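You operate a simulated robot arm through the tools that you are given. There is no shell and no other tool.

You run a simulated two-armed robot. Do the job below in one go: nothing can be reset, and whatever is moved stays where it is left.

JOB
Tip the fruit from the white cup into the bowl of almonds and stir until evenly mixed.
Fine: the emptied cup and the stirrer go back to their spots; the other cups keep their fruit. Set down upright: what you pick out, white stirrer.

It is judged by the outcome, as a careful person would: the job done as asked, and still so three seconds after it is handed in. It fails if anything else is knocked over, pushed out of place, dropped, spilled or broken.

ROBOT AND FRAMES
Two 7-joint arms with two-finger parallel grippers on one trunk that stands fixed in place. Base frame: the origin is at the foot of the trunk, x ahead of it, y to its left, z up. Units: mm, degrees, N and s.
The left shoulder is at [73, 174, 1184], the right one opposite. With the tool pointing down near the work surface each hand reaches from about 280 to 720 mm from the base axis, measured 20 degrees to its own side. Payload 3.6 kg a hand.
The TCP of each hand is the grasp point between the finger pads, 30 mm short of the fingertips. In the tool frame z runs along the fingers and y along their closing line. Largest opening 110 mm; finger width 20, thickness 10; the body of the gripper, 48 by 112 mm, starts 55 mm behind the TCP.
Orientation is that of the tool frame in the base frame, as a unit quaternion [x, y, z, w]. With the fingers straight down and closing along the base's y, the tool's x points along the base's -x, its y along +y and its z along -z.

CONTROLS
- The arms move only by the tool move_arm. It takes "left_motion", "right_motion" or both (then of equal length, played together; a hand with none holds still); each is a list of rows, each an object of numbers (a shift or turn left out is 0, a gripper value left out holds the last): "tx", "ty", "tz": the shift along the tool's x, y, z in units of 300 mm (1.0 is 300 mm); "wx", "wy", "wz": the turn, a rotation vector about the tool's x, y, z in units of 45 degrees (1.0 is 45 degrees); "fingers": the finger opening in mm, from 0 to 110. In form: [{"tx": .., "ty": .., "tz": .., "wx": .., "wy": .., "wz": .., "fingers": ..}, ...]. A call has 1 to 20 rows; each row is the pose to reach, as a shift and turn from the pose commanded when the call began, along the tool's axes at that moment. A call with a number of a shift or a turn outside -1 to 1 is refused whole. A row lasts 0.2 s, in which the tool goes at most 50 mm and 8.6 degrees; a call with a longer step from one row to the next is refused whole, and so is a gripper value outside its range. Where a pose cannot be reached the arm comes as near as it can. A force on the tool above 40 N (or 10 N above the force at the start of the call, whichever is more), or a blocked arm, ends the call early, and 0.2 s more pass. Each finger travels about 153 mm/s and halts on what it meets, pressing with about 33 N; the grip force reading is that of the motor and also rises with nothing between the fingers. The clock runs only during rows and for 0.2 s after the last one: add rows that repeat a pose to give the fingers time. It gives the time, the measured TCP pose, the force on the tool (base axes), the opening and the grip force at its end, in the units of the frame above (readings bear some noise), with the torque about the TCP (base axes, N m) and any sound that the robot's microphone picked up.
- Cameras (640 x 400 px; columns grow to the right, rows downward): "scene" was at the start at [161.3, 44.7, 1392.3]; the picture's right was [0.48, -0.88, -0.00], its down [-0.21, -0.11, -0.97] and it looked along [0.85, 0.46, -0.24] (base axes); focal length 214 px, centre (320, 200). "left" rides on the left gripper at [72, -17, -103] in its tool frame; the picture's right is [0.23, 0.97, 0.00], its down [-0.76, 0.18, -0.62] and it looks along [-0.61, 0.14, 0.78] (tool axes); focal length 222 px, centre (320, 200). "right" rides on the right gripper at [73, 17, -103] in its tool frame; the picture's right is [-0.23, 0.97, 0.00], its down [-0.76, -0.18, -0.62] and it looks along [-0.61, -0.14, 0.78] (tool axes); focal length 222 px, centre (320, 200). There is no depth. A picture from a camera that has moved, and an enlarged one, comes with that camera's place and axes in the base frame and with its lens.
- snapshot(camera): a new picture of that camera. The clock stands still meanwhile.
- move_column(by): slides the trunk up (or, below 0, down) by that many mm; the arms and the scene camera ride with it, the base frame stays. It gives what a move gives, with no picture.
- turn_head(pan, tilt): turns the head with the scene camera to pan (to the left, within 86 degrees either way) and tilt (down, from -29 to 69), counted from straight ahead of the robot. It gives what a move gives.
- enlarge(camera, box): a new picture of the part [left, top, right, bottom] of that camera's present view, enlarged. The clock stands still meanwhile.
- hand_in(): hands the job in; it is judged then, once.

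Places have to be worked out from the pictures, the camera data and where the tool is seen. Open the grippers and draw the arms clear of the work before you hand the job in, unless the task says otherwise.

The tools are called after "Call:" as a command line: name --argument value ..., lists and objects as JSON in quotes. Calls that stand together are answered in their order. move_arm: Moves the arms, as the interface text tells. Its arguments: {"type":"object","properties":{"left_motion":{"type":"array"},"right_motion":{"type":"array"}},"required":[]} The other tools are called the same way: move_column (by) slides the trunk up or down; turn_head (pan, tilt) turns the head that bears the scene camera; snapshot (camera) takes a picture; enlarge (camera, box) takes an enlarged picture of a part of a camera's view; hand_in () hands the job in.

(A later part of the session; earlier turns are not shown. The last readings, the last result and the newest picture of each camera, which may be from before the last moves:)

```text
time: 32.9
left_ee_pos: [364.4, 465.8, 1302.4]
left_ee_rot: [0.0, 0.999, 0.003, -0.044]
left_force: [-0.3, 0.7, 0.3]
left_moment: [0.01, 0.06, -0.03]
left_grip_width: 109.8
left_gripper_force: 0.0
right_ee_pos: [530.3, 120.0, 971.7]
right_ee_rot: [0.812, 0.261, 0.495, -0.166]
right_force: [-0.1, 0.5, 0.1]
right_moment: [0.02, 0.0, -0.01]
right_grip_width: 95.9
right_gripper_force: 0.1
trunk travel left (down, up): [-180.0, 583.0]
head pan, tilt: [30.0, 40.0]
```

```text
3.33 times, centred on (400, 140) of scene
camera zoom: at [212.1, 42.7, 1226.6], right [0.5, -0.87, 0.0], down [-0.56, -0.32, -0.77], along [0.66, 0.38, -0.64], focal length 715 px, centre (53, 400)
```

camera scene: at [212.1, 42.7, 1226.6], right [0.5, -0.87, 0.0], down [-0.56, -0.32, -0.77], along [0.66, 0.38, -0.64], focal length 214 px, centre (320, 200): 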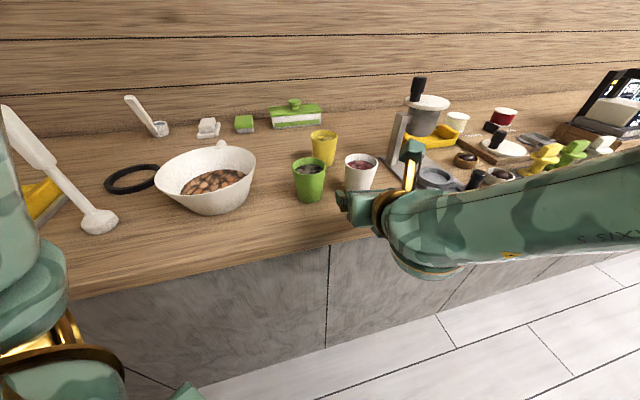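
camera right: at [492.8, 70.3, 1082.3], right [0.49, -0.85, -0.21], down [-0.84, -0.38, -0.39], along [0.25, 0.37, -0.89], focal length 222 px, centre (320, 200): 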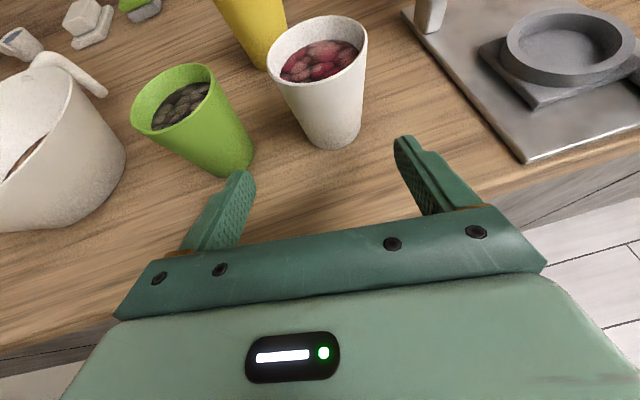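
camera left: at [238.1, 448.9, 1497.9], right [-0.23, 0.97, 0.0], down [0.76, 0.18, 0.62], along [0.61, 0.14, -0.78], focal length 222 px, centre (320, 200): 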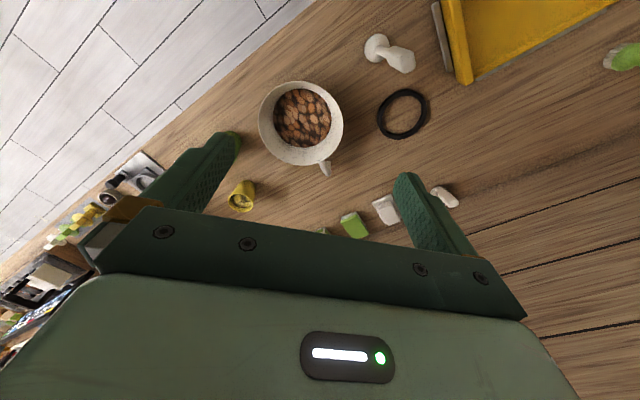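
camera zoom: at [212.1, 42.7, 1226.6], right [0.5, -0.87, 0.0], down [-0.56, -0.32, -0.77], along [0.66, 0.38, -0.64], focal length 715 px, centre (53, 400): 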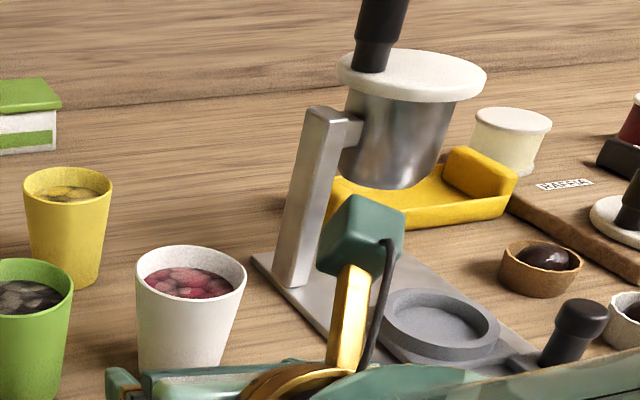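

Triangulating near and scene views puts the white cup at about (624,173.5), rim z≈983, counter z≈898. I shift 13 mm sideways to centre and close in 40 mm, then check.

Call:
move_arm --right_motion '[{"ty": 0.0427}, {"tx": 0.03, "ty": 0.0427, "tz": 0.13}]'

Call:
snapshot --camera "right"

Call:
enlarge --camera "scene" --box '[280, 100, 440, 220]'

```text
time: 33.5
left_ee_pos: [367.4, 465.2, 1299.9]
left_ee_rot: [0.0, 0.999, 0.003, -0.045]
left_force: [-0.2, 0.1, 0.3]
left_moment: [0.0, 0.05, -0.02]
left_grip_width: 109.9
left_gripper_force: 0.1
right_ee_pos: [570.4, 130.7, 958.2]
right_ee_rot: [0.813, 0.259, 0.494, -0.165]
right_force: [-0.5, 0.2, -0.5]
right_moment: [-0.03, 0.0, 0.0]
right_grip_width: 95.9
right_gripper_force: 0.1
right hand out of reach, approached as far as the arm can: row 1
trunk travel left (down, up): [-180.0, 583.0]
head pan, tilt: [30.0, 40.0]
```

```text
taken
camera right: at [534.5, 81.6, 1070.2], right [0.49, -0.85, -0.21], down [-0.84, -0.38, -0.39], along [0.25, 0.37, -0.9], focal length 222 px, centre (320, 200)
```

right: 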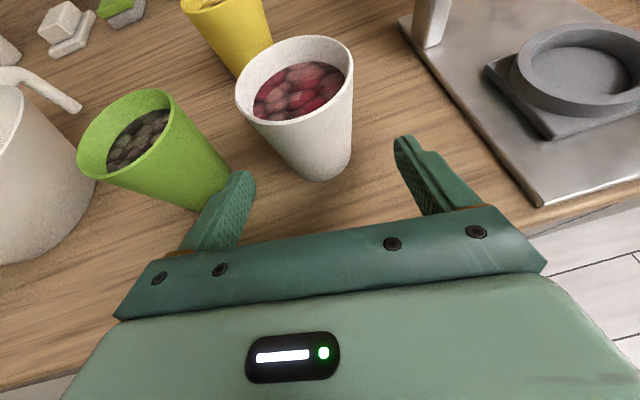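

```text
3.33 times, centred on (360, 160) of scene
camera zoom: at [214.2, 42.5, 1226.0], right [0.5, -0.87, 0.0], down [-0.56, -0.32, -0.76], along [0.66, 0.38, -0.64], focal length 715 px, centre (187, 333)
```

zoom: 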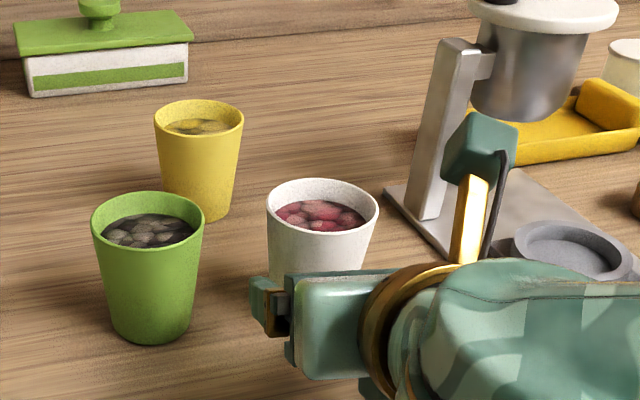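

The cup centre is 68 mm ahead and only 3 mm off laterally. I move in so the finger pads sit around it at z≈947.

Call:
move_arm --right_motion '[{"tx": 0.0, "ty": -0.011, "tz": 0.02}, {"tx": 0.03, "ty": -0.011, "tz": 0.11}, {"tx": 0.065, "ty": -0.011, "tz": 0.208}]'

Call:
snapshot --camera "right"

Call:
enlarge --camera "scene" --box '[280, 100, 440, 220]'

```text
time: 34.3
left_ee_pos: [364.1, 466.4, 1300.4]
left_ee_rot: [0.0, 0.999, 0.004, -0.045]
left_force: [-0.3, 0.9, 0.6]
left_moment: [-0.01, 0.01, -0.04]
left_grip_width: 109.8
left_gripper_force: 0.0
right_ee_pos: [618.7, 172.6, 949.4]
right_ee_rot: [0.812, 0.26, 0.495, -0.165]
right_force: [0.1, 0.0, -0.3]
right_moment: [0.0, 0.0, -0.02]
right_grip_width: 96.1
right_gripper_force: 0.0
trunk travel left (down, up): [-180.0, 583.0]
head pan, tilt: [30.0, 40.0]
```

```text
taken
camera right: at [582.9, 122.6, 1059.9], right [0.49, -0.85, -0.21], down [-0.84, -0.38, -0.39], along [0.25, 0.37, -0.9], focal length 222 px, centre (320, 200)
```

right: 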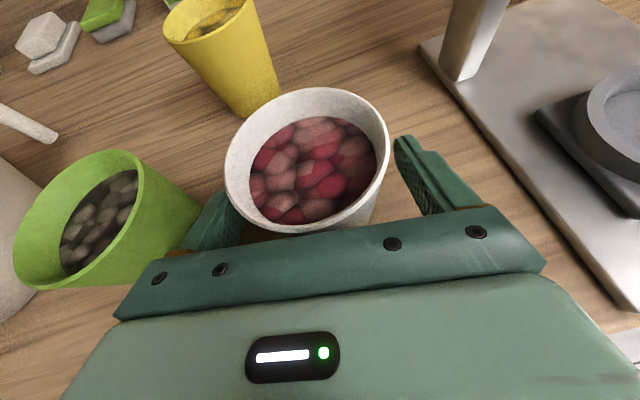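

```text
3.33 times, centred on (360, 160) of scene
camera zoom: at [212.6, 43.0, 1226.5], right [0.5, -0.87, 0.0], down [-0.56, -0.32, -0.77], along [0.66, 0.38, -0.64], focal length 715 px, centre (187, 333)
```

zoom: 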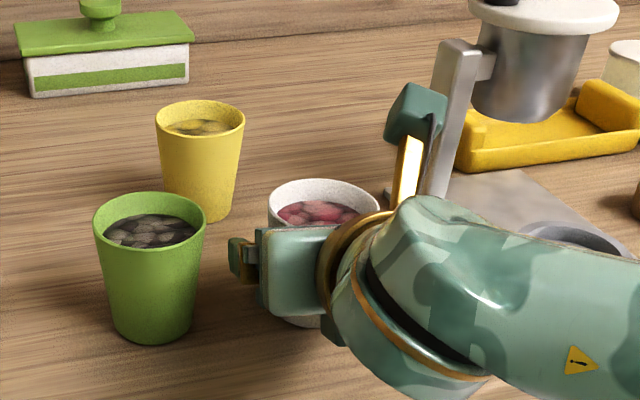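

The cup is between the pads. I close the fingers and give them time.

Call:
move_arm --right_motion '[{"fingers": 70}, {"fingers": 50}, {"fingers": 40}, {"fingers": 40}]'

Call:
snapshot --camera "right"

```text
time: 35.3
left_ee_pos: [363.8, 465.7, 1301.1]
left_ee_rot: [0.001, 0.999, 0.004, -0.044]
left_force: [1.1, -0.5, -0.3]
left_moment: [-0.02, 0.03, 0.01]
left_grip_width: 110.1
left_gripper_force: 0.0
right_ee_pos: [619.5, 171.9, 949.0]
right_ee_rot: [0.812, 0.261, 0.494, -0.166]
right_force: [1.1, -0.3, 2.4]
right_moment: [-0.03, -0.1, 0.04]
right_grip_width: 66.5
right_gripper_force: 32.9
trunk travel left (down, up): [-180.0, 583.0]
head pan, tilt: [30.0, 40.0]
```

```text
taken
camera right: at [582.2, 122.3, 1060.6], right [0.49, -0.85, -0.21], down [-0.84, -0.38, -0.39], along [0.25, 0.37, -0.89], focal length 222 px, centre (320, 200)
```

right: 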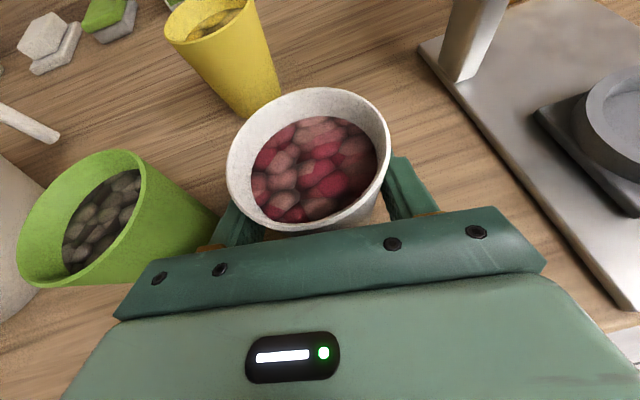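

Gripped firmly (66.5 mm wide). I lift straight up 40 mm and check the hold.

Call:
move_arm --right_motion '[{"tx": 0.03, "tz": -0.0152}, {"tx": 0.06, "tz": -0.0304}, {"tx": 0.09, "tz": -0.0456}, {"tx": 0.1187, "tz": -0.061}]'

Call:
snapshot --camera "right"

Call:
snapshot --camera "scene"

```text
time: 36.3
left_ee_pos: [364.9, 466.8, 1300.2]
left_ee_rot: [0.0, 0.999, 0.004, -0.046]
left_force: [-0.1, -0.1, -0.1]
left_moment: [0.01, -0.02, 0.03]
left_grip_width: 110.0
left_gripper_force: 0.0
right_ee_pos: [618.2, 173.5, 990.4]
right_ee_rot: [0.812, 0.261, 0.494, -0.166]
right_force: [0.5, 0.3, -1.4]
right_moment: [0.02, -0.01, 0.02]
right_grip_width: 66.2
right_gripper_force: 32.9
trunk travel left (down, up): [-180.0, 583.0]
head pan, tilt: [30.0, 40.0]
```

```text
taken
camera right: at [581.9, 123.7, 1101.0], right [0.49, -0.85, -0.21], down [-0.84, -0.38, -0.39], along [0.25, 0.37, -0.89], focal length 222 px, centre (320, 200)
```

right: 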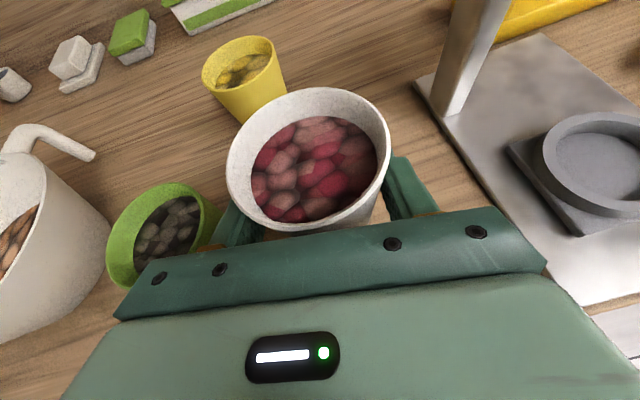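

```text
taken
camera scene: at [212.2, 42.6, 1226.6], right [0.5, -0.87, 0.0], down [-0.56, -0.32, -0.77], along [0.66, 0.38, -0.64], focal length 214 px, centre (320, 200)
```

scene: 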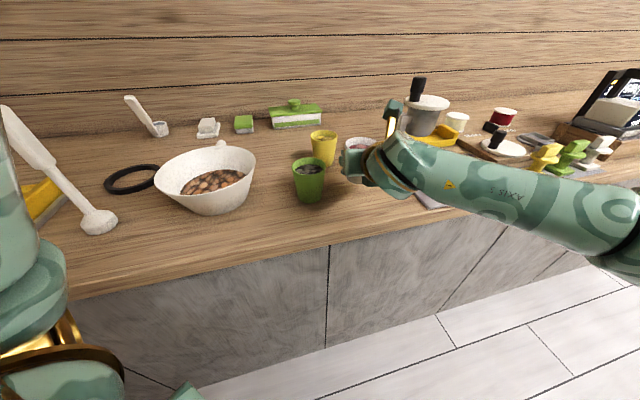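

The cup hangs level in the grip. I now measure the bowl again from the scene and left cameras before carrying.

Call:
enlarge --camera "scene" --box '[90, 100, 290, 225]'

Call:
snapshot --camera "left"

```text
3.20 times, centred on (190, 162) of scene
camera zoom: at [212.2, 42.6, 1226.6], right [0.5, -0.87, 0.0], down [-0.56, -0.32, -0.77], along [0.66, 0.38, -0.64], focal length 686 px, centre (736, 320)
```

zoom: 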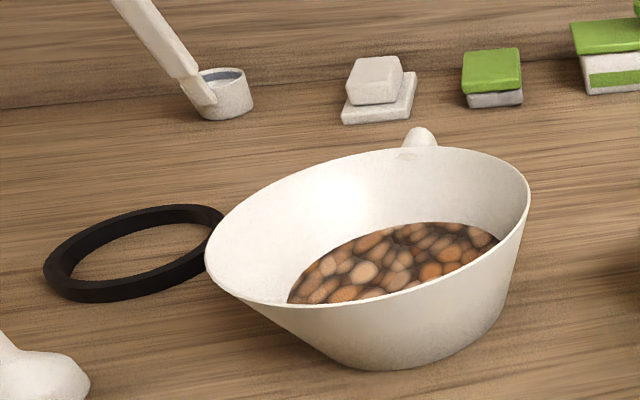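

```text
taken
camera left: at [301.5, 448.5, 1410.1], right [-0.23, 0.97, 0.03], down [0.81, 0.17, 0.55], along [0.54, 0.15, -0.83], focal length 222 px, centre (320, 200)
```

left: 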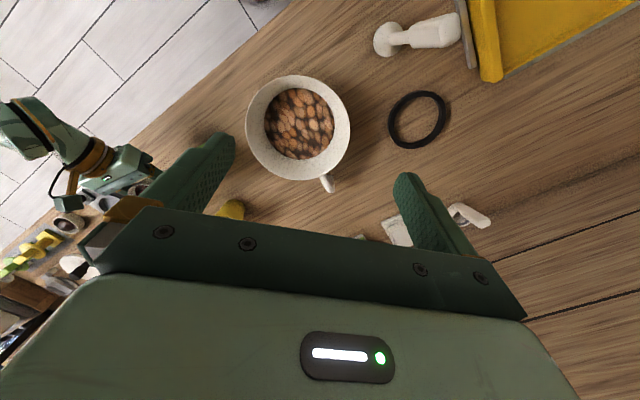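

Bowl rim centre re-measured at ≈ (426,447), rim z≈985, R≈97. I lift the cup a further 90 mm to clear everything.

Call:
move_arm --right_motion '[{"tx": 0.04, "tz": -0.0205}, {"tx": 0.1, "tz": -0.0513}, {"tx": 0.16, "tz": -0.0821}, {"tx": 0.22, "tz": -0.1128}, {"tx": 0.267, "tz": -0.137}]'

Call:
snapshot --camera "right"

```text
time: 37.5
left_ee_pos: [363.8, 467.0, 1300.1]
left_ee_rot: [0.0, 0.999, 0.004, -0.044]
left_force: [0.0, -0.3, 0.5]
left_moment: [-0.02, -0.04, -0.03]
left_grip_width: 110.1
left_gripper_force: 0.0
right_ee_pos: [618.8, 171.0, 1081.0]
right_ee_rot: [0.812, 0.26, 0.495, -0.165]
right_force: [-0.3, 0.1, -0.3]
right_moment: [0.02, 0.0, 0.02]
right_grip_width: 66.4
right_gripper_force: 32.9
trunk travel left (down, up): [-180.0, 583.0]
head pan, tilt: [30.0, 40.0]
```

```text
taken
camera right: at [582.4, 122.1, 1191.7], right [0.49, -0.85, -0.21], down [-0.84, -0.38, -0.39], along [0.25, 0.37, -0.89], focal length 222 px, centre (320, 200)
```

right: 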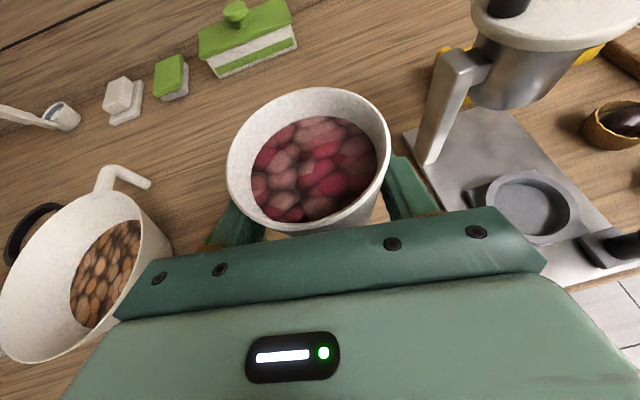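

I carry the cup toward the bowl, over the green cup with about 45 mm to spare.

Call:
move_arm --right_motion '[{"tx": 0.0005, "ty": -0.06, "tz": 0.003}, {"tx": 0.001, "ty": -0.16, "tz": 0.007}, {"tx": 0.002, "ty": -0.27, "tz": 0.012}, {"tx": 0.003, "ty": -0.38, "tz": 0.016}, {"tx": 0.004, "ty": -0.47, "tz": 0.02}, {"tx": 0.004, "ty": -0.512, "tz": 0.022}]'

Call:
snapshot --camera "scene"

Call:
snapshot --camera "left"

```text
time: 38.9
left_ee_pos: [364.4, 465.9, 1300.7]
left_ee_rot: [0.0, 0.999, 0.003, -0.044]
left_force: [0.6, -0.8, 0.0]
left_moment: [0.03, 0.05, 0.0]
left_grip_width: 110.0
left_gripper_force: 0.0
right_ee_pos: [538.1, 296.9, 1079.7]
right_ee_rot: [0.812, 0.261, 0.494, -0.167]
right_force: [0.6, -0.2, -0.4]
right_moment: [0.0, 0.01, 0.0]
right_grip_width: 65.9
right_gripper_force: 32.8
right hand out of reach, approached as far as the arm can: row 6
trunk travel left (down, up): [-180.0, 583.0]
head pan, tilt: [30.0, 40.0]
```

```text
taken
camera scene: at [212.1, 42.5, 1226.6], right [0.5, -0.87, 0.0], down [-0.56, -0.32, -0.77], along [0.66, 0.38, -0.64], focal length 214 px, centre (320, 200)
```

scene: 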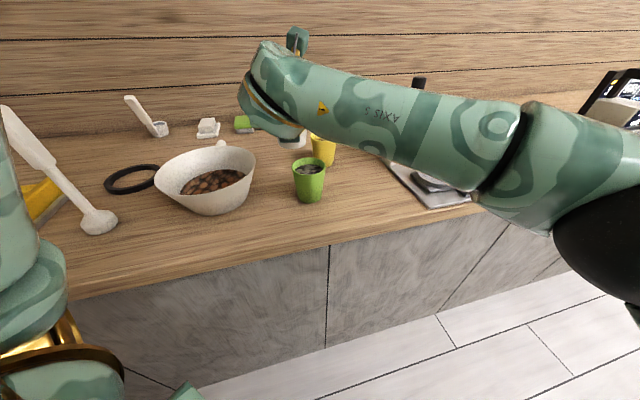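

```text
taken
camera left: at [301.3, 448.4, 1410.2], right [-0.23, 0.97, 0.03], down [0.81, 0.17, 0.55], along [0.54, 0.15, -0.83], focal length 222 px, centre (320, 200)
```

left: 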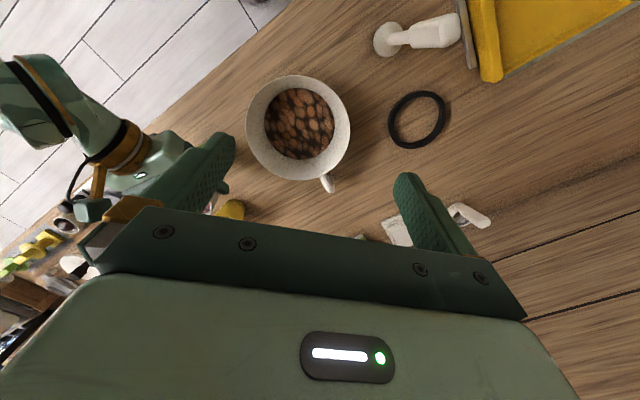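

The last row was limited by the hand's yaw, so I turn the hand 20° further left while continuing to the bowl.

Call:
move_arm --right_motion '[{"ty": -0.03, "wx": 0.13, "wz": -0.067}, {"tx": 0.001, "ty": -0.13, "tz": 0.006, "wx": 0.26, "wz": -0.134}, {"tx": 0.002, "ty": -0.25, "tz": 0.012, "wx": 0.395, "wz": -0.202}, {"tx": 0.003, "ty": -0.37, "tz": 0.018, "wx": 0.395, "wz": -0.202}, {"tx": 0.004, "ty": -0.47, "tz": 0.022, "wx": 0.395, "wz": -0.202}, {"tx": 0.005, "ty": -0.528, "tz": 0.025, "wx": 0.395, "wz": -0.202}]'

Call:
snapshot --camera "right"

Call:
snapshot --camera "left"

Call:
snapshot --camera "scene"

```text
time: 40.3
left_ee_pos: [362.7, 466.4, 1302.0]
left_ee_rot: [0.001, 0.999, 0.003, -0.044]
left_force: [-0.3, 0.0, 0.5]
left_moment: [0.03, -0.05, 0.01]
left_grip_width: 110.1
left_gripper_force: 0.1
right_ee_pos: [474.8, 333.2, 1083.9]
right_ee_rot: [0.753, 0.397, 0.461, -0.25]
right_force: [-0.8, 0.7, -1.8]
right_moment: [-0.03, -0.02, -0.02]
right_grip_width: 66.3
right_gripper_force: 33.3
right hand out of reach, approached as far as the arm can: row 2, 3, 4, 5, 6
trunk travel left (down, up): [-180.0, 583.0]
head pan, tilt: [30.0, 40.0]
```

```text
taken
camera right: at [457.9, 273.9, 1193.2], right [0.75, -0.63, -0.21], down [-0.65, -0.64, -0.4], along [0.11, 0.44, -0.89], focal length 222 px, centre (320, 200)
```

right: 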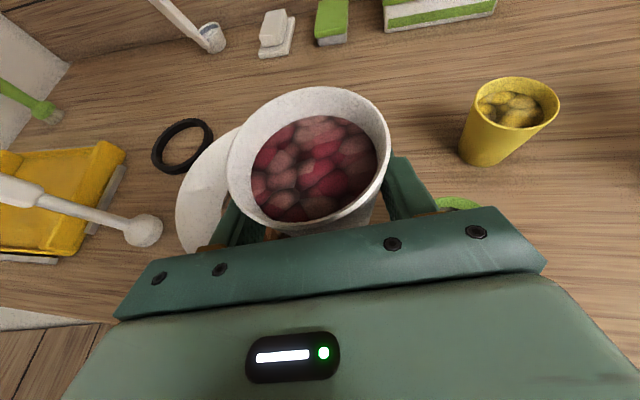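

```text
taken
camera left: at [300.3, 448.9, 1410.3], right [-0.23, 0.97, 0.03], down [0.81, 0.17, 0.56], along [0.54, 0.15, -0.83], focal length 222 px, centre (320, 200)
```

left: 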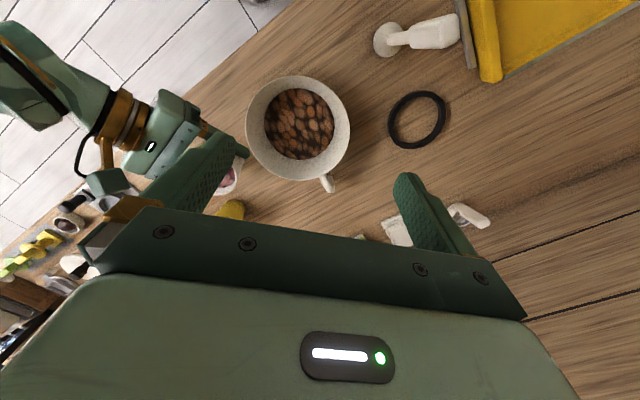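

```text
taken
camera scene: at [211.3, 42.9, 1226.8], right [0.5, -0.87, 0.0], down [-0.56, -0.32, -0.77], along [0.66, 0.38, -0.64], focal length 214 px, centre (320, 200)
```

scene: 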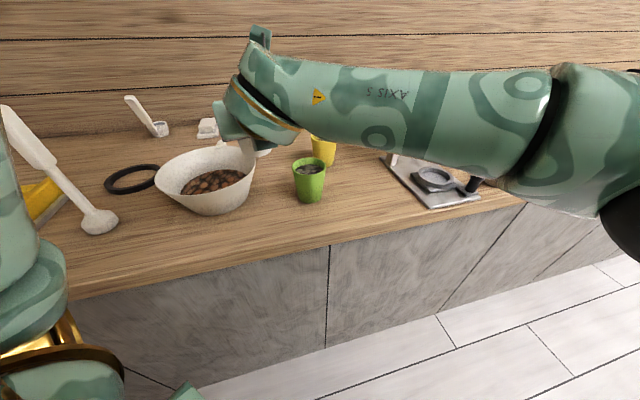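

The hand is at (475,333,1084), and the forearm comes in from the right, so the hand should point more to the left. I yaw a further 17° while moving on.

Call:
move_arm --right_motion '[{"wx": 0.15, "wz": -0.075}, {"tx": 0.02, "ty": -0.045, "tz": 0.041, "wx": 0.3, "wz": -0.15}, {"tx": 0.045, "ty": -0.1, "tz": 0.09, "wx": 0.337, "wz": -0.17}, {"tx": 0.061, "ty": -0.134, "tz": 0.124, "wx": 0.337, "wz": -0.17}]'

```text
time: 41.3
left_ee_pos: [364.2, 467.2, 1302.2]
left_ee_rot: [0.0, 0.999, 0.004, -0.044]
left_force: [-0.7, 1.0, 0.2]
left_moment: [0.01, 0.01, 0.02]
left_grip_width: 110.1
left_gripper_force: 0.0
right_ee_pos: [480.2, 355.5, 1091.7]
right_ee_rot: [0.69, 0.498, 0.422, -0.312]
right_force: [-0.5, -0.3, -0.6]
right_moment: [-0.02, 0.0, 0.01]
right_grip_width: 66.2
right_gripper_force: 32.9
right hand out of reach, approached as far as the arm can: row 3, 4
trunk travel left (down, up): [-180.0, 583.0]
head pan, tilt: [30.0, 40.0]
```

Still limited. I look at the right arm's posture to understand which joint is constraining it.

Call:
turn_head --pan -25 --tilt 35

Call:
snapshot --camera "scene"

Call:
turn_head --pan 20 --tilt 30

Call:
snapshot --camera "scene"

Call:
snapshot --camera "left"

```text
time: 42.5
left_ee_pos: [364.4, 465.8, 1301.3]
left_ee_rot: [0.0, 0.999, 0.003, -0.044]
left_force: [-0.4, 0.2, -1.1]
left_moment: [0.02, 0.01, 0.02]
left_grip_width: 110.0
left_gripper_force: 0.1
right_ee_pos: [481.1, 356.1, 1090.8]
right_ee_rot: [0.69, 0.498, 0.422, -0.312]
right_force: [-0.2, 0.9, -1.2]
right_moment: [0.03, 0.02, 0.01]
right_grip_width: 66.3
right_gripper_force: 33.4
trunk travel left (down, up): [-180.0, 583.0]
head pan, tilt: [-25.0, 35.0]
```

```text
taken
camera scene: at [218.5, -36.9, 1234.2], right [-0.42, -0.91, 0.0], down [-0.52, 0.24, -0.82], along [0.74, -0.35, -0.57], focal length 214 px, centre (320, 200)
```

scene: 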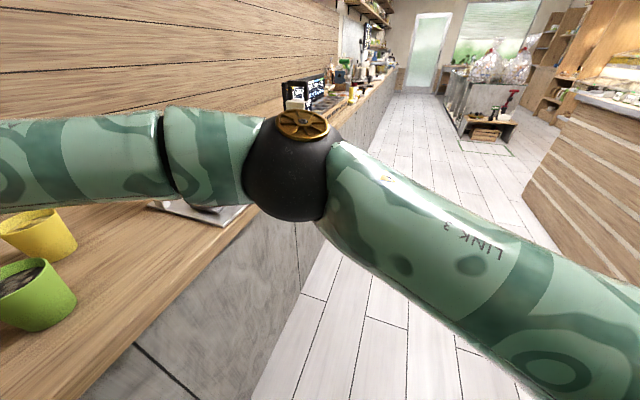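

```text
time: 43.6
left_ee_pos: [364.3, 466.5, 1300.9]
left_ee_rot: [0.0, 0.999, 0.004, -0.045]
left_force: [0.3, 0.1, 0.8]
left_moment: [0.02, 0.03, 0.02]
left_grip_width: 110.0
left_gripper_force: 0.1
right_ee_pos: [479.8, 354.6, 1091.3]
right_ee_rot: [0.69, 0.498, 0.421, -0.313]
right_force: [-0.7, 0.5, -1.4]
right_moment: [0.02, -0.01, 0.05]
right_grip_width: 66.0
right_gripper_force: 32.4
trunk travel left (down, up): [-180.0, 583.0]
head pan, tilt: [20.0, 30.0]
```

```text
taken
camera scene: at [223.6, 31.1, 1241.9], right [0.34, -0.94, 0.0], down [-0.47, -0.17, -0.87], along [0.81, 0.3, -0.5], focal length 214 px, centre (320, 200)
```

scene: 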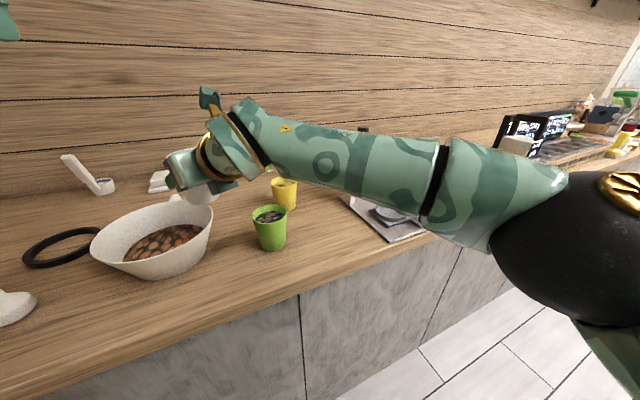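

```text
taken
camera left: at [301.5, 448.7, 1410.0], right [-0.23, 0.97, 0.03], down [0.81, 0.17, 0.55], along [0.54, 0.15, -0.83], focal length 222 px, centre (320, 200)
```

left: 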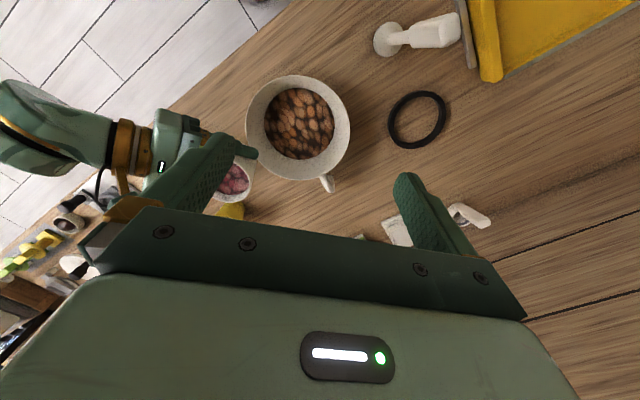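

The right arm can't take the wrist past y≈190 (its shoulder's inward limit), so it can't pour safely over the bowl centre; the left arm suits the bowl better. I take the cup back the way it came, to be set down on its own spot and re-gripped with the left arm.

Call:
move_arm --right_motion '[{"tx": -0.014, "ty": 0.04, "tz": -0.016, "wx": -0.119, "wy": 0.001, "wz": 0.06}, {"tx": -0.028, "ty": 0.081, "tz": -0.033, "wx": -0.238, "wy": 0.003, "wz": 0.119}, {"tx": -0.043, "ty": 0.122, "tz": -0.049, "wx": -0.357, "wy": 0.004, "wz": 0.179}, {"tx": -0.057, "ty": 0.163, "tz": -0.065, "wx": -0.475, "wy": 0.005, "wz": 0.239}, {"tx": -0.071, "ty": 0.203, "tz": -0.082, "wx": -0.594, "wy": 0.007, "wz": 0.298}, {"tx": -0.085, "ty": 0.244, "tz": -0.098, "wx": -0.713, "wy": 0.008, "wz": 0.358}]'

```text
time: 45.0
left_ee_pos: [363.9, 466.1, 1301.8]
left_ee_rot: [0.001, 0.999, 0.003, -0.044]
left_force: [-0.2, 0.8, -0.2]
left_moment: [0.01, -0.02, 0.01]
left_grip_width: 109.9
left_gripper_force: 0.0
right_ee_pos: [535.6, 297.9, 1082.1]
right_ee_rot: [0.808, 0.266, 0.497, -0.17]
right_force: [-0.3, -0.9, -1.7]
right_moment: [0.03, -0.01, -0.02]
right_grip_width: 66.2
right_gripper_force: 33.2
trunk travel left (down, up): [-180.0, 583.0]
head pan, tilt: [20.0, 30.0]
```

Now back over the cup's own spot at (619,172.3).

Call:
move_arm --right_motion '[{"tx": -0.001, "ty": 0.05, "tz": -0.003, "wy": -0.002}, {"tx": -0.003, "ty": 0.15, "tz": -0.008, "wy": -0.004}, {"tx": -0.006, "ty": 0.26, "tz": -0.014, "wy": -0.006}, {"tx": -0.009, "ty": 0.37, "tz": -0.02, "wy": -0.008}, {"tx": -0.011, "ty": 0.46, "tz": -0.025, "wy": -0.011}, {"tx": -0.012, "ty": 0.502, "tz": -0.027, "wy": -0.011}]'

Call:
turn_head --pan 30 --tilt 40

Call:
snapshot --camera "scene"

```text
time: 46.4
left_ee_pos: [363.7, 466.0, 1301.5]
left_ee_rot: [0.0, 0.999, 0.002, -0.044]
left_force: [-0.3, 0.1, 0.1]
left_moment: [0.01, 0.02, -0.02]
left_grip_width: 110.0
left_gripper_force: 0.0
right_ee_pos: [619.1, 171.7, 1078.5]
right_ee_rot: [0.81, 0.269, 0.493, -0.17]
right_force: [0.6, 0.8, -1.2]
right_moment: [0.0, 0.04, 0.04]
right_grip_width: 66.5
right_gripper_force: 33.0
trunk travel left (down, up): [-180.0, 583.0]
head pan, tilt: [20.0, 30.0]
```

```text
time: 47.2
left_ee_pos: [364.7, 466.4, 1300.9]
left_ee_rot: [0.001, 0.999, 0.004, -0.044]
left_force: [-0.1, -0.7, 0.0]
left_moment: [0.02, 0.0, 0.0]
left_grip_width: 110.2
left_gripper_force: 0.1
right_ee_pos: [620.3, 171.8, 1079.9]
right_ee_rot: [0.81, 0.268, 0.493, -0.17]
right_force: [0.1, 0.1, -1.7]
right_moment: [-0.01, 0.0, 0.02]
right_grip_width: 66.3
right_gripper_force: 32.4
trunk travel left (down, up): [-180.0, 583.0]
head pan, tilt: [30.0, 40.0]
```

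```text
taken
camera scene: at [212.4, 42.6, 1226.6], right [0.5, -0.87, 0.0], down [-0.56, -0.32, -0.77], along [0.66, 0.38, -0.64], focal length 214 px, centre (320, 200)
```

scene: 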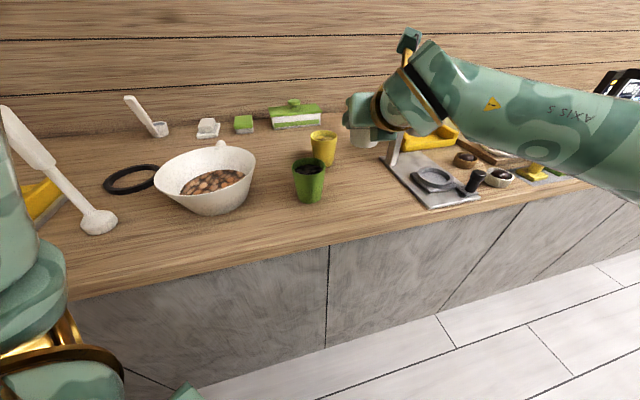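

The cup is upright above its spot. I lower it to the height at which it was gripped.

Call:
move_arm --right_motion '[{"tx": -0.06, "tz": 0.0308}, {"tx": -0.15, "tz": 0.0769}, {"tx": -0.24, "tz": 0.1231}, {"tx": -0.32, "tz": 0.1641}, {"tx": -0.36, "tz": 0.1846}, {"tx": -0.378, "tz": 0.1938}]'

Call:
snapshot --camera "right"

Call:
enlarge --camera "scene" --box '[280, 100, 440, 220]'

```text
time: 48.6
left_ee_pos: [364.4, 465.3, 1301.6]
left_ee_rot: [0.0, 0.999, 0.003, -0.045]
left_force: [-0.1, -0.7, 0.4]
left_moment: [-0.02, 0.02, -0.02]
left_grip_width: 110.2
left_gripper_force: 0.1
right_ee_pos: [618.6, 173.3, 952.8]
right_ee_rot: [0.81, 0.269, 0.493, -0.17]
right_force: [0.5, 0.4, -1.1]
right_moment: [0.0, -0.06, -0.01]
right_grip_width: 66.3
right_gripper_force: 32.6
trunk travel left (down, up): [-180.0, 583.0]
head pan, tilt: [30.0, 40.0]
```

```text
taken
camera right: at [582.9, 122.5, 1063.5], right [0.5, -0.84, -0.21], down [-0.83, -0.4, -0.39], along [0.24, 0.37, -0.9], focal length 222 px, centre (320, 200)
```

right: 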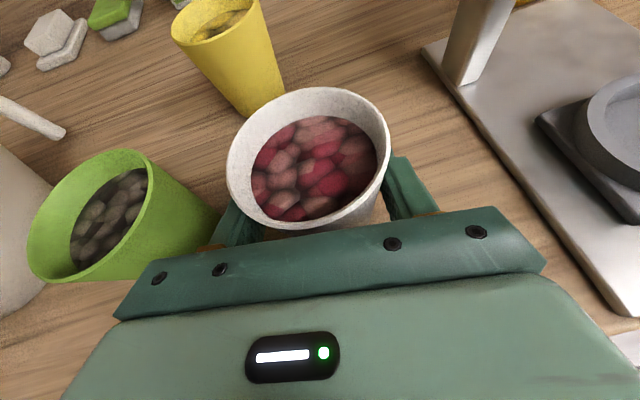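

```text
3.33 times, centred on (360, 160) of scene
camera zoom: at [212.3, 42.6, 1226.6], right [0.5, -0.87, 0.0], down [-0.56, -0.32, -0.77], along [0.66, 0.38, -0.64], focal length 715 px, centre (187, 333)
```

zoom: 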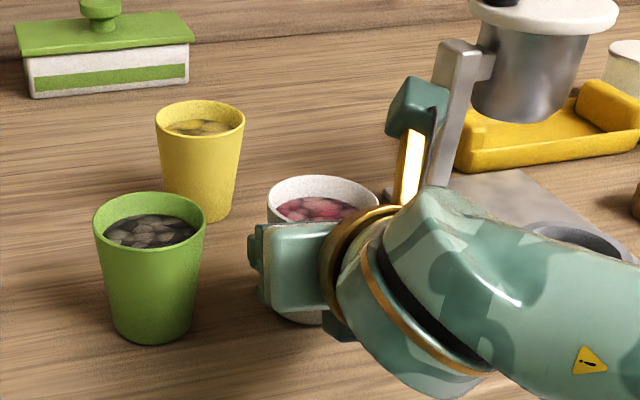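

3 mm to go; I lower the rest and then open the fingers gently.

Call:
move_arm --right_motion '[{"tx": -0.0045, "tz": 0.0023}, {"tx": -0.0095, "tz": 0.0049}, {"tx": -0.0095, "tz": 0.0049, "fingers": 70}, {"tx": -0.0095, "tz": 0.0049, "fingers": 80}, {"tx": -0.0095, "tz": 0.0049, "fingers": 94}, {"tx": -0.0095, "tz": 0.0049, "fingers": 94}]'

Call:
snapshot --camera "right"

```text
time: 50.0
left_ee_pos: [363.1, 465.9, 1300.5]
left_ee_rot: [-0.001, 0.999, 0.003, -0.044]
left_force: [0.0, 0.5, -0.2]
left_moment: [0.01, 0.02, -0.03]
left_grip_width: 110.2
left_gripper_force: 0.0
right_ee_pos: [617.0, 172.8, 950.0]
right_ee_rot: [0.81, 0.268, 0.493, -0.169]
right_force: [1.1, -0.8, -0.2]
right_moment: [-0.02, 0.01, 0.0]
right_grip_width: 93.9
right_gripper_force: 0.0
trunk travel left (down, up): [-180.0, 583.0]
head pan, tilt: [30.0, 40.0]
```

```text
taken
camera right: at [582.2, 122.6, 1060.7], right [0.5, -0.84, -0.21], down [-0.83, -0.4, -0.39], along [0.24, 0.37, -0.9], focal length 222 px, centre (320, 200)
```

right: 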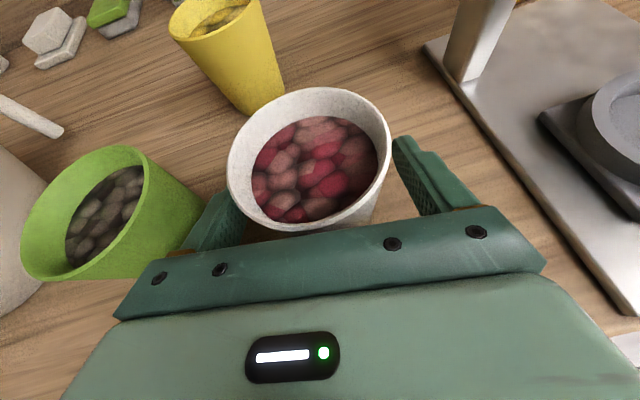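

Released; the cup stands on its spot. I withdraw the right hand straight back, then up and to the right.

Call:
move_arm --right_motion '[{"tz": -0.06}, {"tz": -0.18}, {"tz": -0.3}, {"tz": -0.37}, {"tx": 0.035, "ty": 0.055, "tz": -0.5}, {"tx": 0.07, "ty": 0.11, "tz": -0.64}, {"tx": 0.105, "ty": 0.165, "tz": -0.78}, {"tx": 0.137, "ty": 0.22, "tz": -0.909}]'

Call:
snapshot --camera "scene"

Call:
snapshot --camera "right"

```text
time: 51.8
left_ee_pos: [362.9, 465.5, 1301.0]
left_ee_rot: [0.001, 0.999, 0.005, -0.045]
left_force: [-0.3, -0.2, 0.1]
left_moment: [0.01, 0.01, 0.02]
left_grip_width: 110.2
left_gripper_force: 0.1
right_ee_pos: [478.6, -18.7, 1111.8]
right_ee_rot: [0.81, 0.269, 0.493, -0.17]
right_force: [-0.6, 0.1, 0.5]
right_moment: [-0.01, 0.05, -0.01]
right_grip_width: 93.9
right_gripper_force: 0.2
trunk travel left (down, up): [-180.0, 583.0]
head pan, tilt: [30.0, 40.0]
```

```text
taken
camera scene: at [211.7, 41.8, 1226.8], right [0.5, -0.87, 0.0], down [-0.56, -0.32, -0.77], along [0.66, 0.38, -0.64], focal length 214 px, centre (320, 200)
```

scene: 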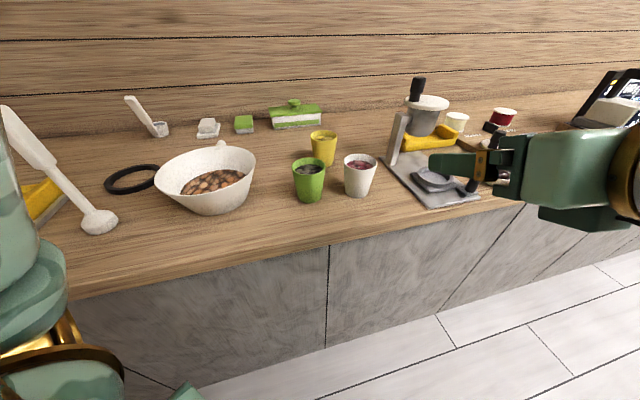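

```text
taken
camera right: at [444.1, -69.2, 1221.9], right [0.5, -0.84, -0.21], down [-0.83, -0.4, -0.39], along [0.24, 0.37, -0.9], focal length 222 px, centre (320, 200)
```

right: 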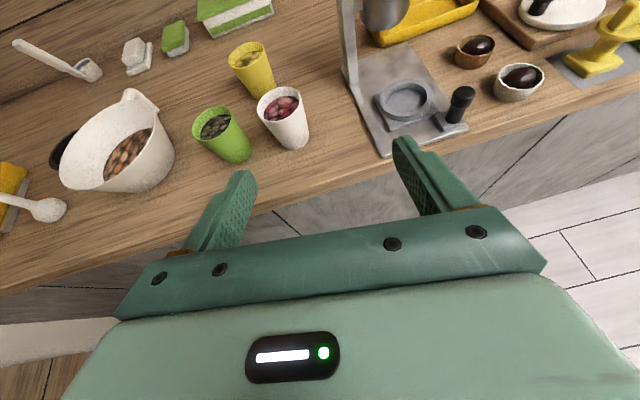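

All cups are upright in place. I now park the right hand further right and bring the left hand over toward the cup area, high up, with some yaw.

Call:
move_arm --right_motion '[{"tx": -0.03, "ty": 0.035, "tz": -0.06}, {"tx": -0.06, "ty": 0.07, "tz": -0.12}, {"tx": -0.09, "ty": 0.105, "tz": -0.18}, {"tx": -0.12, "ty": 0.14, "tz": -0.24}, {"tx": -0.15, "ty": 0.18, "tz": -0.3}, {"tx": -0.19, "ty": 0.225, "tz": -0.375}]'

Call:
move_arm --left_motion '[{"tx": -0.053, "ty": -0.111, "tz": 0.045}, {"tx": -0.106, "ty": -0.223, "tz": 0.09, "wz": -0.1}, {"tx": -0.159, "ty": -0.334, "tz": 0.135, "wz": -0.2}, {"tx": -0.212, "ty": -0.445, "tz": 0.18, "wz": -0.3}, {"tx": -0.266, "ty": -0.556, "tz": 0.225, "wz": -0.4}, {"tx": -0.319, "ty": -0.667, "tz": 0.27, "wz": -0.5}, {"tx": -0.372, "ty": -0.779, "tz": 0.315, "wz": -0.6}, {"tx": -0.425, "ty": -0.89, "tz": 0.36, "wx": 0.06, "wz": -0.665}]'

Call:
snapshot --camera "left"

Call:
snapshot --camera "scene"

```text
time: 53.2
left_ee_pos: [362.2, 465.2, 1302.8]
left_ee_rot: [0.0, 0.999, 0.005, -0.044]
left_force: [0.7, 0.6, -0.7]
left_moment: [0.0, 0.0, 0.0]
left_grip_width: 110.0
left_gripper_force: 0.0
right_ee_pos: [442.1, -146.6, 1126.7]
right_ee_rot: [0.809, 0.269, 0.493, -0.171]
right_force: [-0.2, 0.4, 0.0]
right_moment: [0.02, 0.03, 0.03]
right_grip_width: 94.0
right_gripper_force: 0.0
right hand out of reach, approached as far as the arm can: row 4, 5, 6
trunk travel left (down, up): [-180.0, 583.0]
head pan, tilt: [30.0, 40.0]
```

```text
time: 55.0
left_ee_pos: [523.9, 210.2, 1192.1]
left_ee_rot: [-0.259, 0.965, -0.009, -0.042]
left_force: [0.1, 0.7, 0.2]
left_moment: [-0.02, 0.0, -0.02]
left_grip_width: 109.8
left_gripper_force: 0.1
left hand out of reach, approached as far as the arm can: row 4, 5, 6, 7, 8
right_ee_pos: [442.0, -146.4, 1125.3]
right_ee_rot: [0.81, 0.268, 0.493, -0.17]
right_force: [-0.3, 0.9, 0.2]
right_moment: [0.01, -0.01, -0.01]
right_grip_width: 94.2
right_gripper_force: 0.0
trunk travel left (down, up): [-180.0, 583.0]
head pan, tilt: [30.0, 40.0]
```

```text
taken
camera left: at [478.3, 164.1, 1301.0], right [-0.68, 0.73, 0.03], down [0.62, 0.56, 0.56], along [0.39, 0.4, -0.83], focal length 222 px, centre (320, 200)
```

left: 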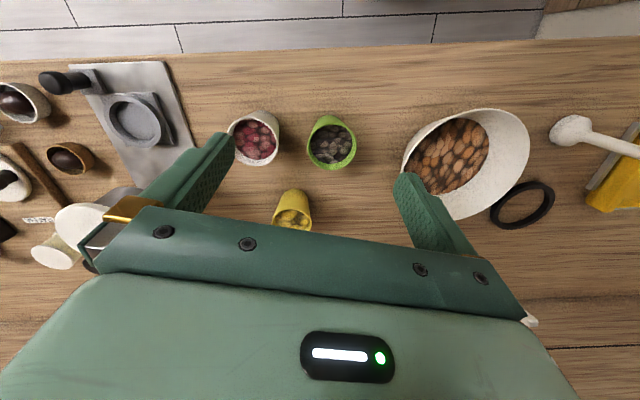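

```text
taken
camera scene: at [212.3, 41.8, 1226.6], right [0.5, -0.87, 0.0], down [-0.56, -0.32, -0.77], along [0.66, 0.38, -0.64], focal length 214 px, centre (320, 200)
```

scene: 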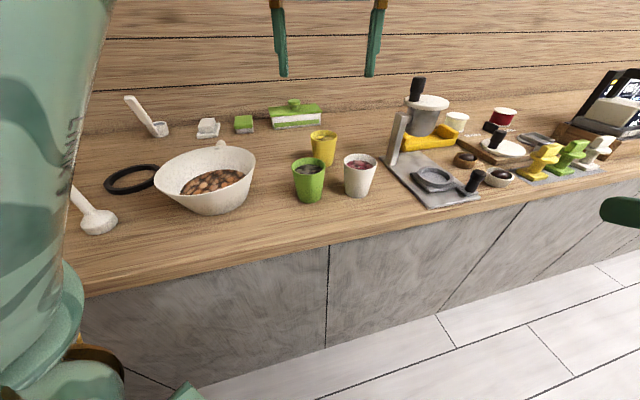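

The left hand is above the cups with yaw ≈30°. I now pitch its fingers forward in place.

Call:
move_arm --left_motion '[{"wy": -0.17}, {"wy": -0.34}, {"wy": -0.51}, {"wy": -0.68}, {"wy": -0.85}, {"wy": -1.0}]'

```text
time: 56.4
left_ee_pos: [646.3, 267.1, 1243.0]
left_ee_rot: [-0.241, 0.909, 0.09, 0.328]
left_force: [0.1, 1.5, -0.8]
left_moment: [0.02, -0.03, 0.0]
left_grip_width: 109.9
left_gripper_force: 0.1
left hand out of reach, approached as far as the arm can: row 1, 2, 3, 4, 5, 6
right_ee_pos: [442.7, -145.2, 1126.2]
right_ee_rot: [0.81, 0.269, 0.493, -0.17]
right_force: [0.3, 0.0, 0.1]
right_moment: [-0.03, 0.04, 0.01]
right_grip_width: 94.2
right_gripper_force: 0.0
trunk travel left (down, up): [-180.0, 583.0]
head pan, tilt: [30.0, 40.0]
```

The wrist stayed stuck while the hand pitched, so the left arm is in an awkward posture. I look at it.

Call:
turn_head --pan 60 --tilt 0

Call:
snapshot --camera "scene"

Call:
turn_head --pan 20 --tilt 10

Call:
snapshot --camera "scene"

```text
time: 57.4
left_ee_pos: [646.8, 265.6, 1243.3]
left_ee_rot: [-0.24, 0.909, 0.089, 0.328]
left_force: [-0.8, -0.7, 0.2]
left_moment: [-0.02, 0.01, -0.01]
left_grip_width: 109.8
left_gripper_force: 0.0
right_ee_pos: [442.8, -146.0, 1125.5]
right_ee_rot: [0.81, 0.269, 0.493, -0.17]
right_force: [-0.2, -0.5, 0.0]
right_moment: [0.01, 0.0, -0.02]
right_grip_width: 94.2
right_gripper_force: 0.1
trunk travel left (down, up): [-180.0, 583.0]
head pan, tilt: [60.0, 0.0]
```

```text
taken
camera scene: at [183.6, 77.7, 1290.3], right [0.87, -0.5, 0.0], down [0.0, 0.0, -1.0], along [0.5, 0.87, 0.0], focal length 214 px, centre (320, 200)
```

scene: 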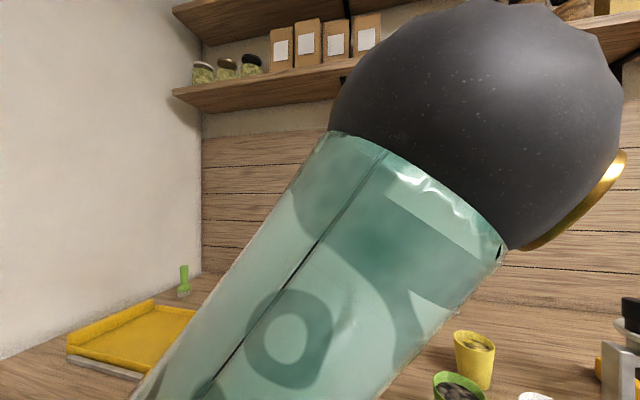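

```text
time: 58.5
left_ee_pos: [645.4, 265.3, 1242.5]
left_ee_rot: [-0.24, 0.909, 0.09, 0.328]
left_force: [1.1, 0.0, -0.3]
left_moment: [0.01, 0.0, -0.03]
left_grip_width: 109.8
left_gripper_force: 0.1
right_ee_pos: [442.4, -146.6, 1126.8]
right_ee_rot: [0.81, 0.268, 0.493, -0.17]
right_force: [0.3, 0.0, 0.4]
right_moment: [0.0, -0.01, 0.02]
right_grip_width: 94.2
right_gripper_force: 0.0
trunk travel left (down, up): [-180.0, 583.0]
head pan, tilt: [20.0, 10.0]
```

```text
taken
camera scene: at [225.9, 31.6, 1274.3], right [0.34, -0.94, 0.0], down [-0.16, -0.06, -0.98], along [0.93, 0.34, -0.17], focal length 214 px, centre (320, 200)
```

scene: 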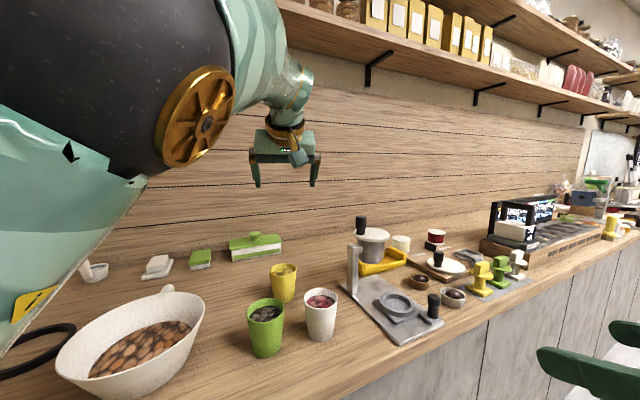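

The left arm is elbow-up and near full stretch there. I try moving the left hand down and inward toward the cup's approach line, keeping its present orientation.

Call:
move_arm --left_motion '[{"tz": -0.03, "tx": -0.1}, {"tz": -0.06, "tx": -0.2}, {"tz": -0.09, "tx": -0.3}]'

```text
time: 59.3
left_ee_pos: [679.2, 295.1, 1311.3]
left_ee_rot: [-0.245, 0.907, 0.093, 0.329]
left_force: [0.5, 0.5, 0.8]
left_moment: [-0.01, 0.0, 0.0]
left_grip_width: 110.1
left_gripper_force: 0.1
left hand out of reach, approached as far as the arm can: row 3
right_ee_pos: [442.1, -144.4, 1127.3]
right_ee_rot: [0.81, 0.269, 0.493, -0.17]
right_force: [0.0, 0.4, 0.2]
right_moment: [-0.01, 0.0, -0.03]
right_grip_width: 94.0
right_gripper_force: 0.0
trunk travel left (down, up): [-180.0, 583.0]
head pan, tilt: [20.0, 10.0]
```

I had the tool-x sign reversed for this orientation (x points down and back here), so the hand went up. I correct it with a move to about (600,150,1150).

Call:
move_arm --left_motion '[{"tx": 0.117, "ty": -0.048, "tz": 0.018}, {"tx": 0.235, "ty": -0.095, "tz": 0.035}, {"tx": 0.352, "ty": -0.143, "tz": 0.053}, {"tx": 0.469, "ty": -0.191, "tz": 0.071}, {"tx": 0.587, "ty": -0.238, "tz": 0.088}, {"tx": 0.704, "ty": -0.286, "tz": 0.106}]'

Call:
snapshot --camera "left"

```text
time: 60.7
left_ee_pos: [647.7, 262.2, 1247.4]
left_ee_rot: [-0.241, 0.908, 0.091, 0.33]
left_force: [1.0, -0.3, -0.8]
left_moment: [0.02, -0.02, 0.03]
left_grip_width: 110.1
left_gripper_force: 0.1
left hand out of reach, approached as far as the arm can: row 2, 3, 4, 5, 6
right_ee_pos: [442.3, -146.9, 1126.6]
right_ee_rot: [0.81, 0.269, 0.492, -0.171]
right_force: [-0.7, -0.7, -0.5]
right_moment: [0.0, 0.0, 0.02]
right_grip_width: 94.1
right_gripper_force: 0.1
trunk travel left (down, up): [-180.0, 583.0]
head pan, tilt: [20.0, 10.0]
```

```text
taken
camera left: at [551.6, 187.7, 1279.6], right [-0.64, 0.76, -0.14], down [0.07, 0.24, 0.97], along [0.77, 0.6, -0.21], focal length 222 px, centre (320, 200)
```

left: 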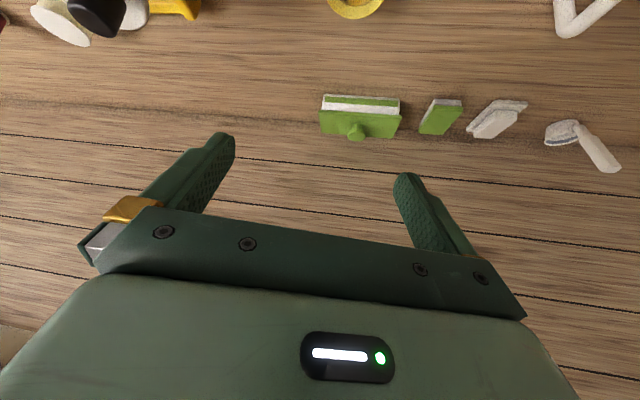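

The left arm's wrist is blocked in that stretched posture. I bring it back to tool-down near the middle, to restart from a lower, more bent posture.

Call:
move_arm --left_motion '[{"tx": 0.065, "ty": 0.021, "tz": -0.033, "wy": 0.17}, {"tx": 0.13, "ty": 0.043, "tz": -0.065, "wy": 0.34}, {"tx": 0.195, "ty": 0.064, "tz": -0.098, "wy": 0.51}, {"tx": 0.26, "ty": 0.086, "tz": -0.13, "wy": 0.68}, {"tx": 0.325, "ty": 0.107, "tz": -0.163, "wy": 0.84}, {"tx": 0.391, "ty": 0.129, "tz": -0.196, "wy": 1.0}]'

```text
time: 62.1
left_ee_pos: [515.9, 231.7, 1215.7]
left_ee_rot: [-0.259, 0.965, -0.009, -0.043]
left_force: [-0.8, -0.6, 0.7]
left_moment: [0.0, 0.02, -0.02]
left_grip_width: 110.2
left_gripper_force: 0.0
right_ee_pos: [442.7, -145.5, 1126.9]
right_ee_rot: [0.811, 0.268, 0.492, -0.17]
right_force: [0.1, -0.2, -0.8]
right_moment: [-0.01, 0.02, 0.0]
right_grip_width: 94.2
right_gripper_force: 0.2
trunk travel left (down, up): [-180.0, 583.0]
head pan, tilt: [20.0, 10.0]
```

Next I undo the yaw and descend here in free air, to see whether the arm folds properly.

Call:
move_arm --left_motion '[{"wz": 0.13, "tz": 0.05}, {"wz": 0.27, "tz": 0.12}, {"wz": 0.4, "tz": 0.19}, {"wz": 0.53, "tz": 0.26}, {"wz": 0.667, "tz": 0.33}]'

```text
time: 63.3
left_ee_pos: [519.9, 243.4, 1122.4]
left_ee_rot: [0.001, 0.999, -0.019, -0.039]
left_force: [0.4, -0.8, -0.3]
left_moment: [0.02, 0.03, 0.0]
left_grip_width: 110.1
left_gripper_force: 0.0
left hand out of reach, approached as far as the arm can: row 2, 3, 4, 5
right_ee_pos: [441.9, -146.8, 1125.9]
right_ee_rot: [0.81, 0.269, 0.493, -0.17]
right_force: [-0.4, -0.5, -0.4]
right_moment: [0.0, 0.04, 0.02]
right_grip_width: 94.0
right_gripper_force: 0.0
trunk travel left (down, up): [-180.0, 583.0]
head pan, tilt: [20.0, 10.0]
```

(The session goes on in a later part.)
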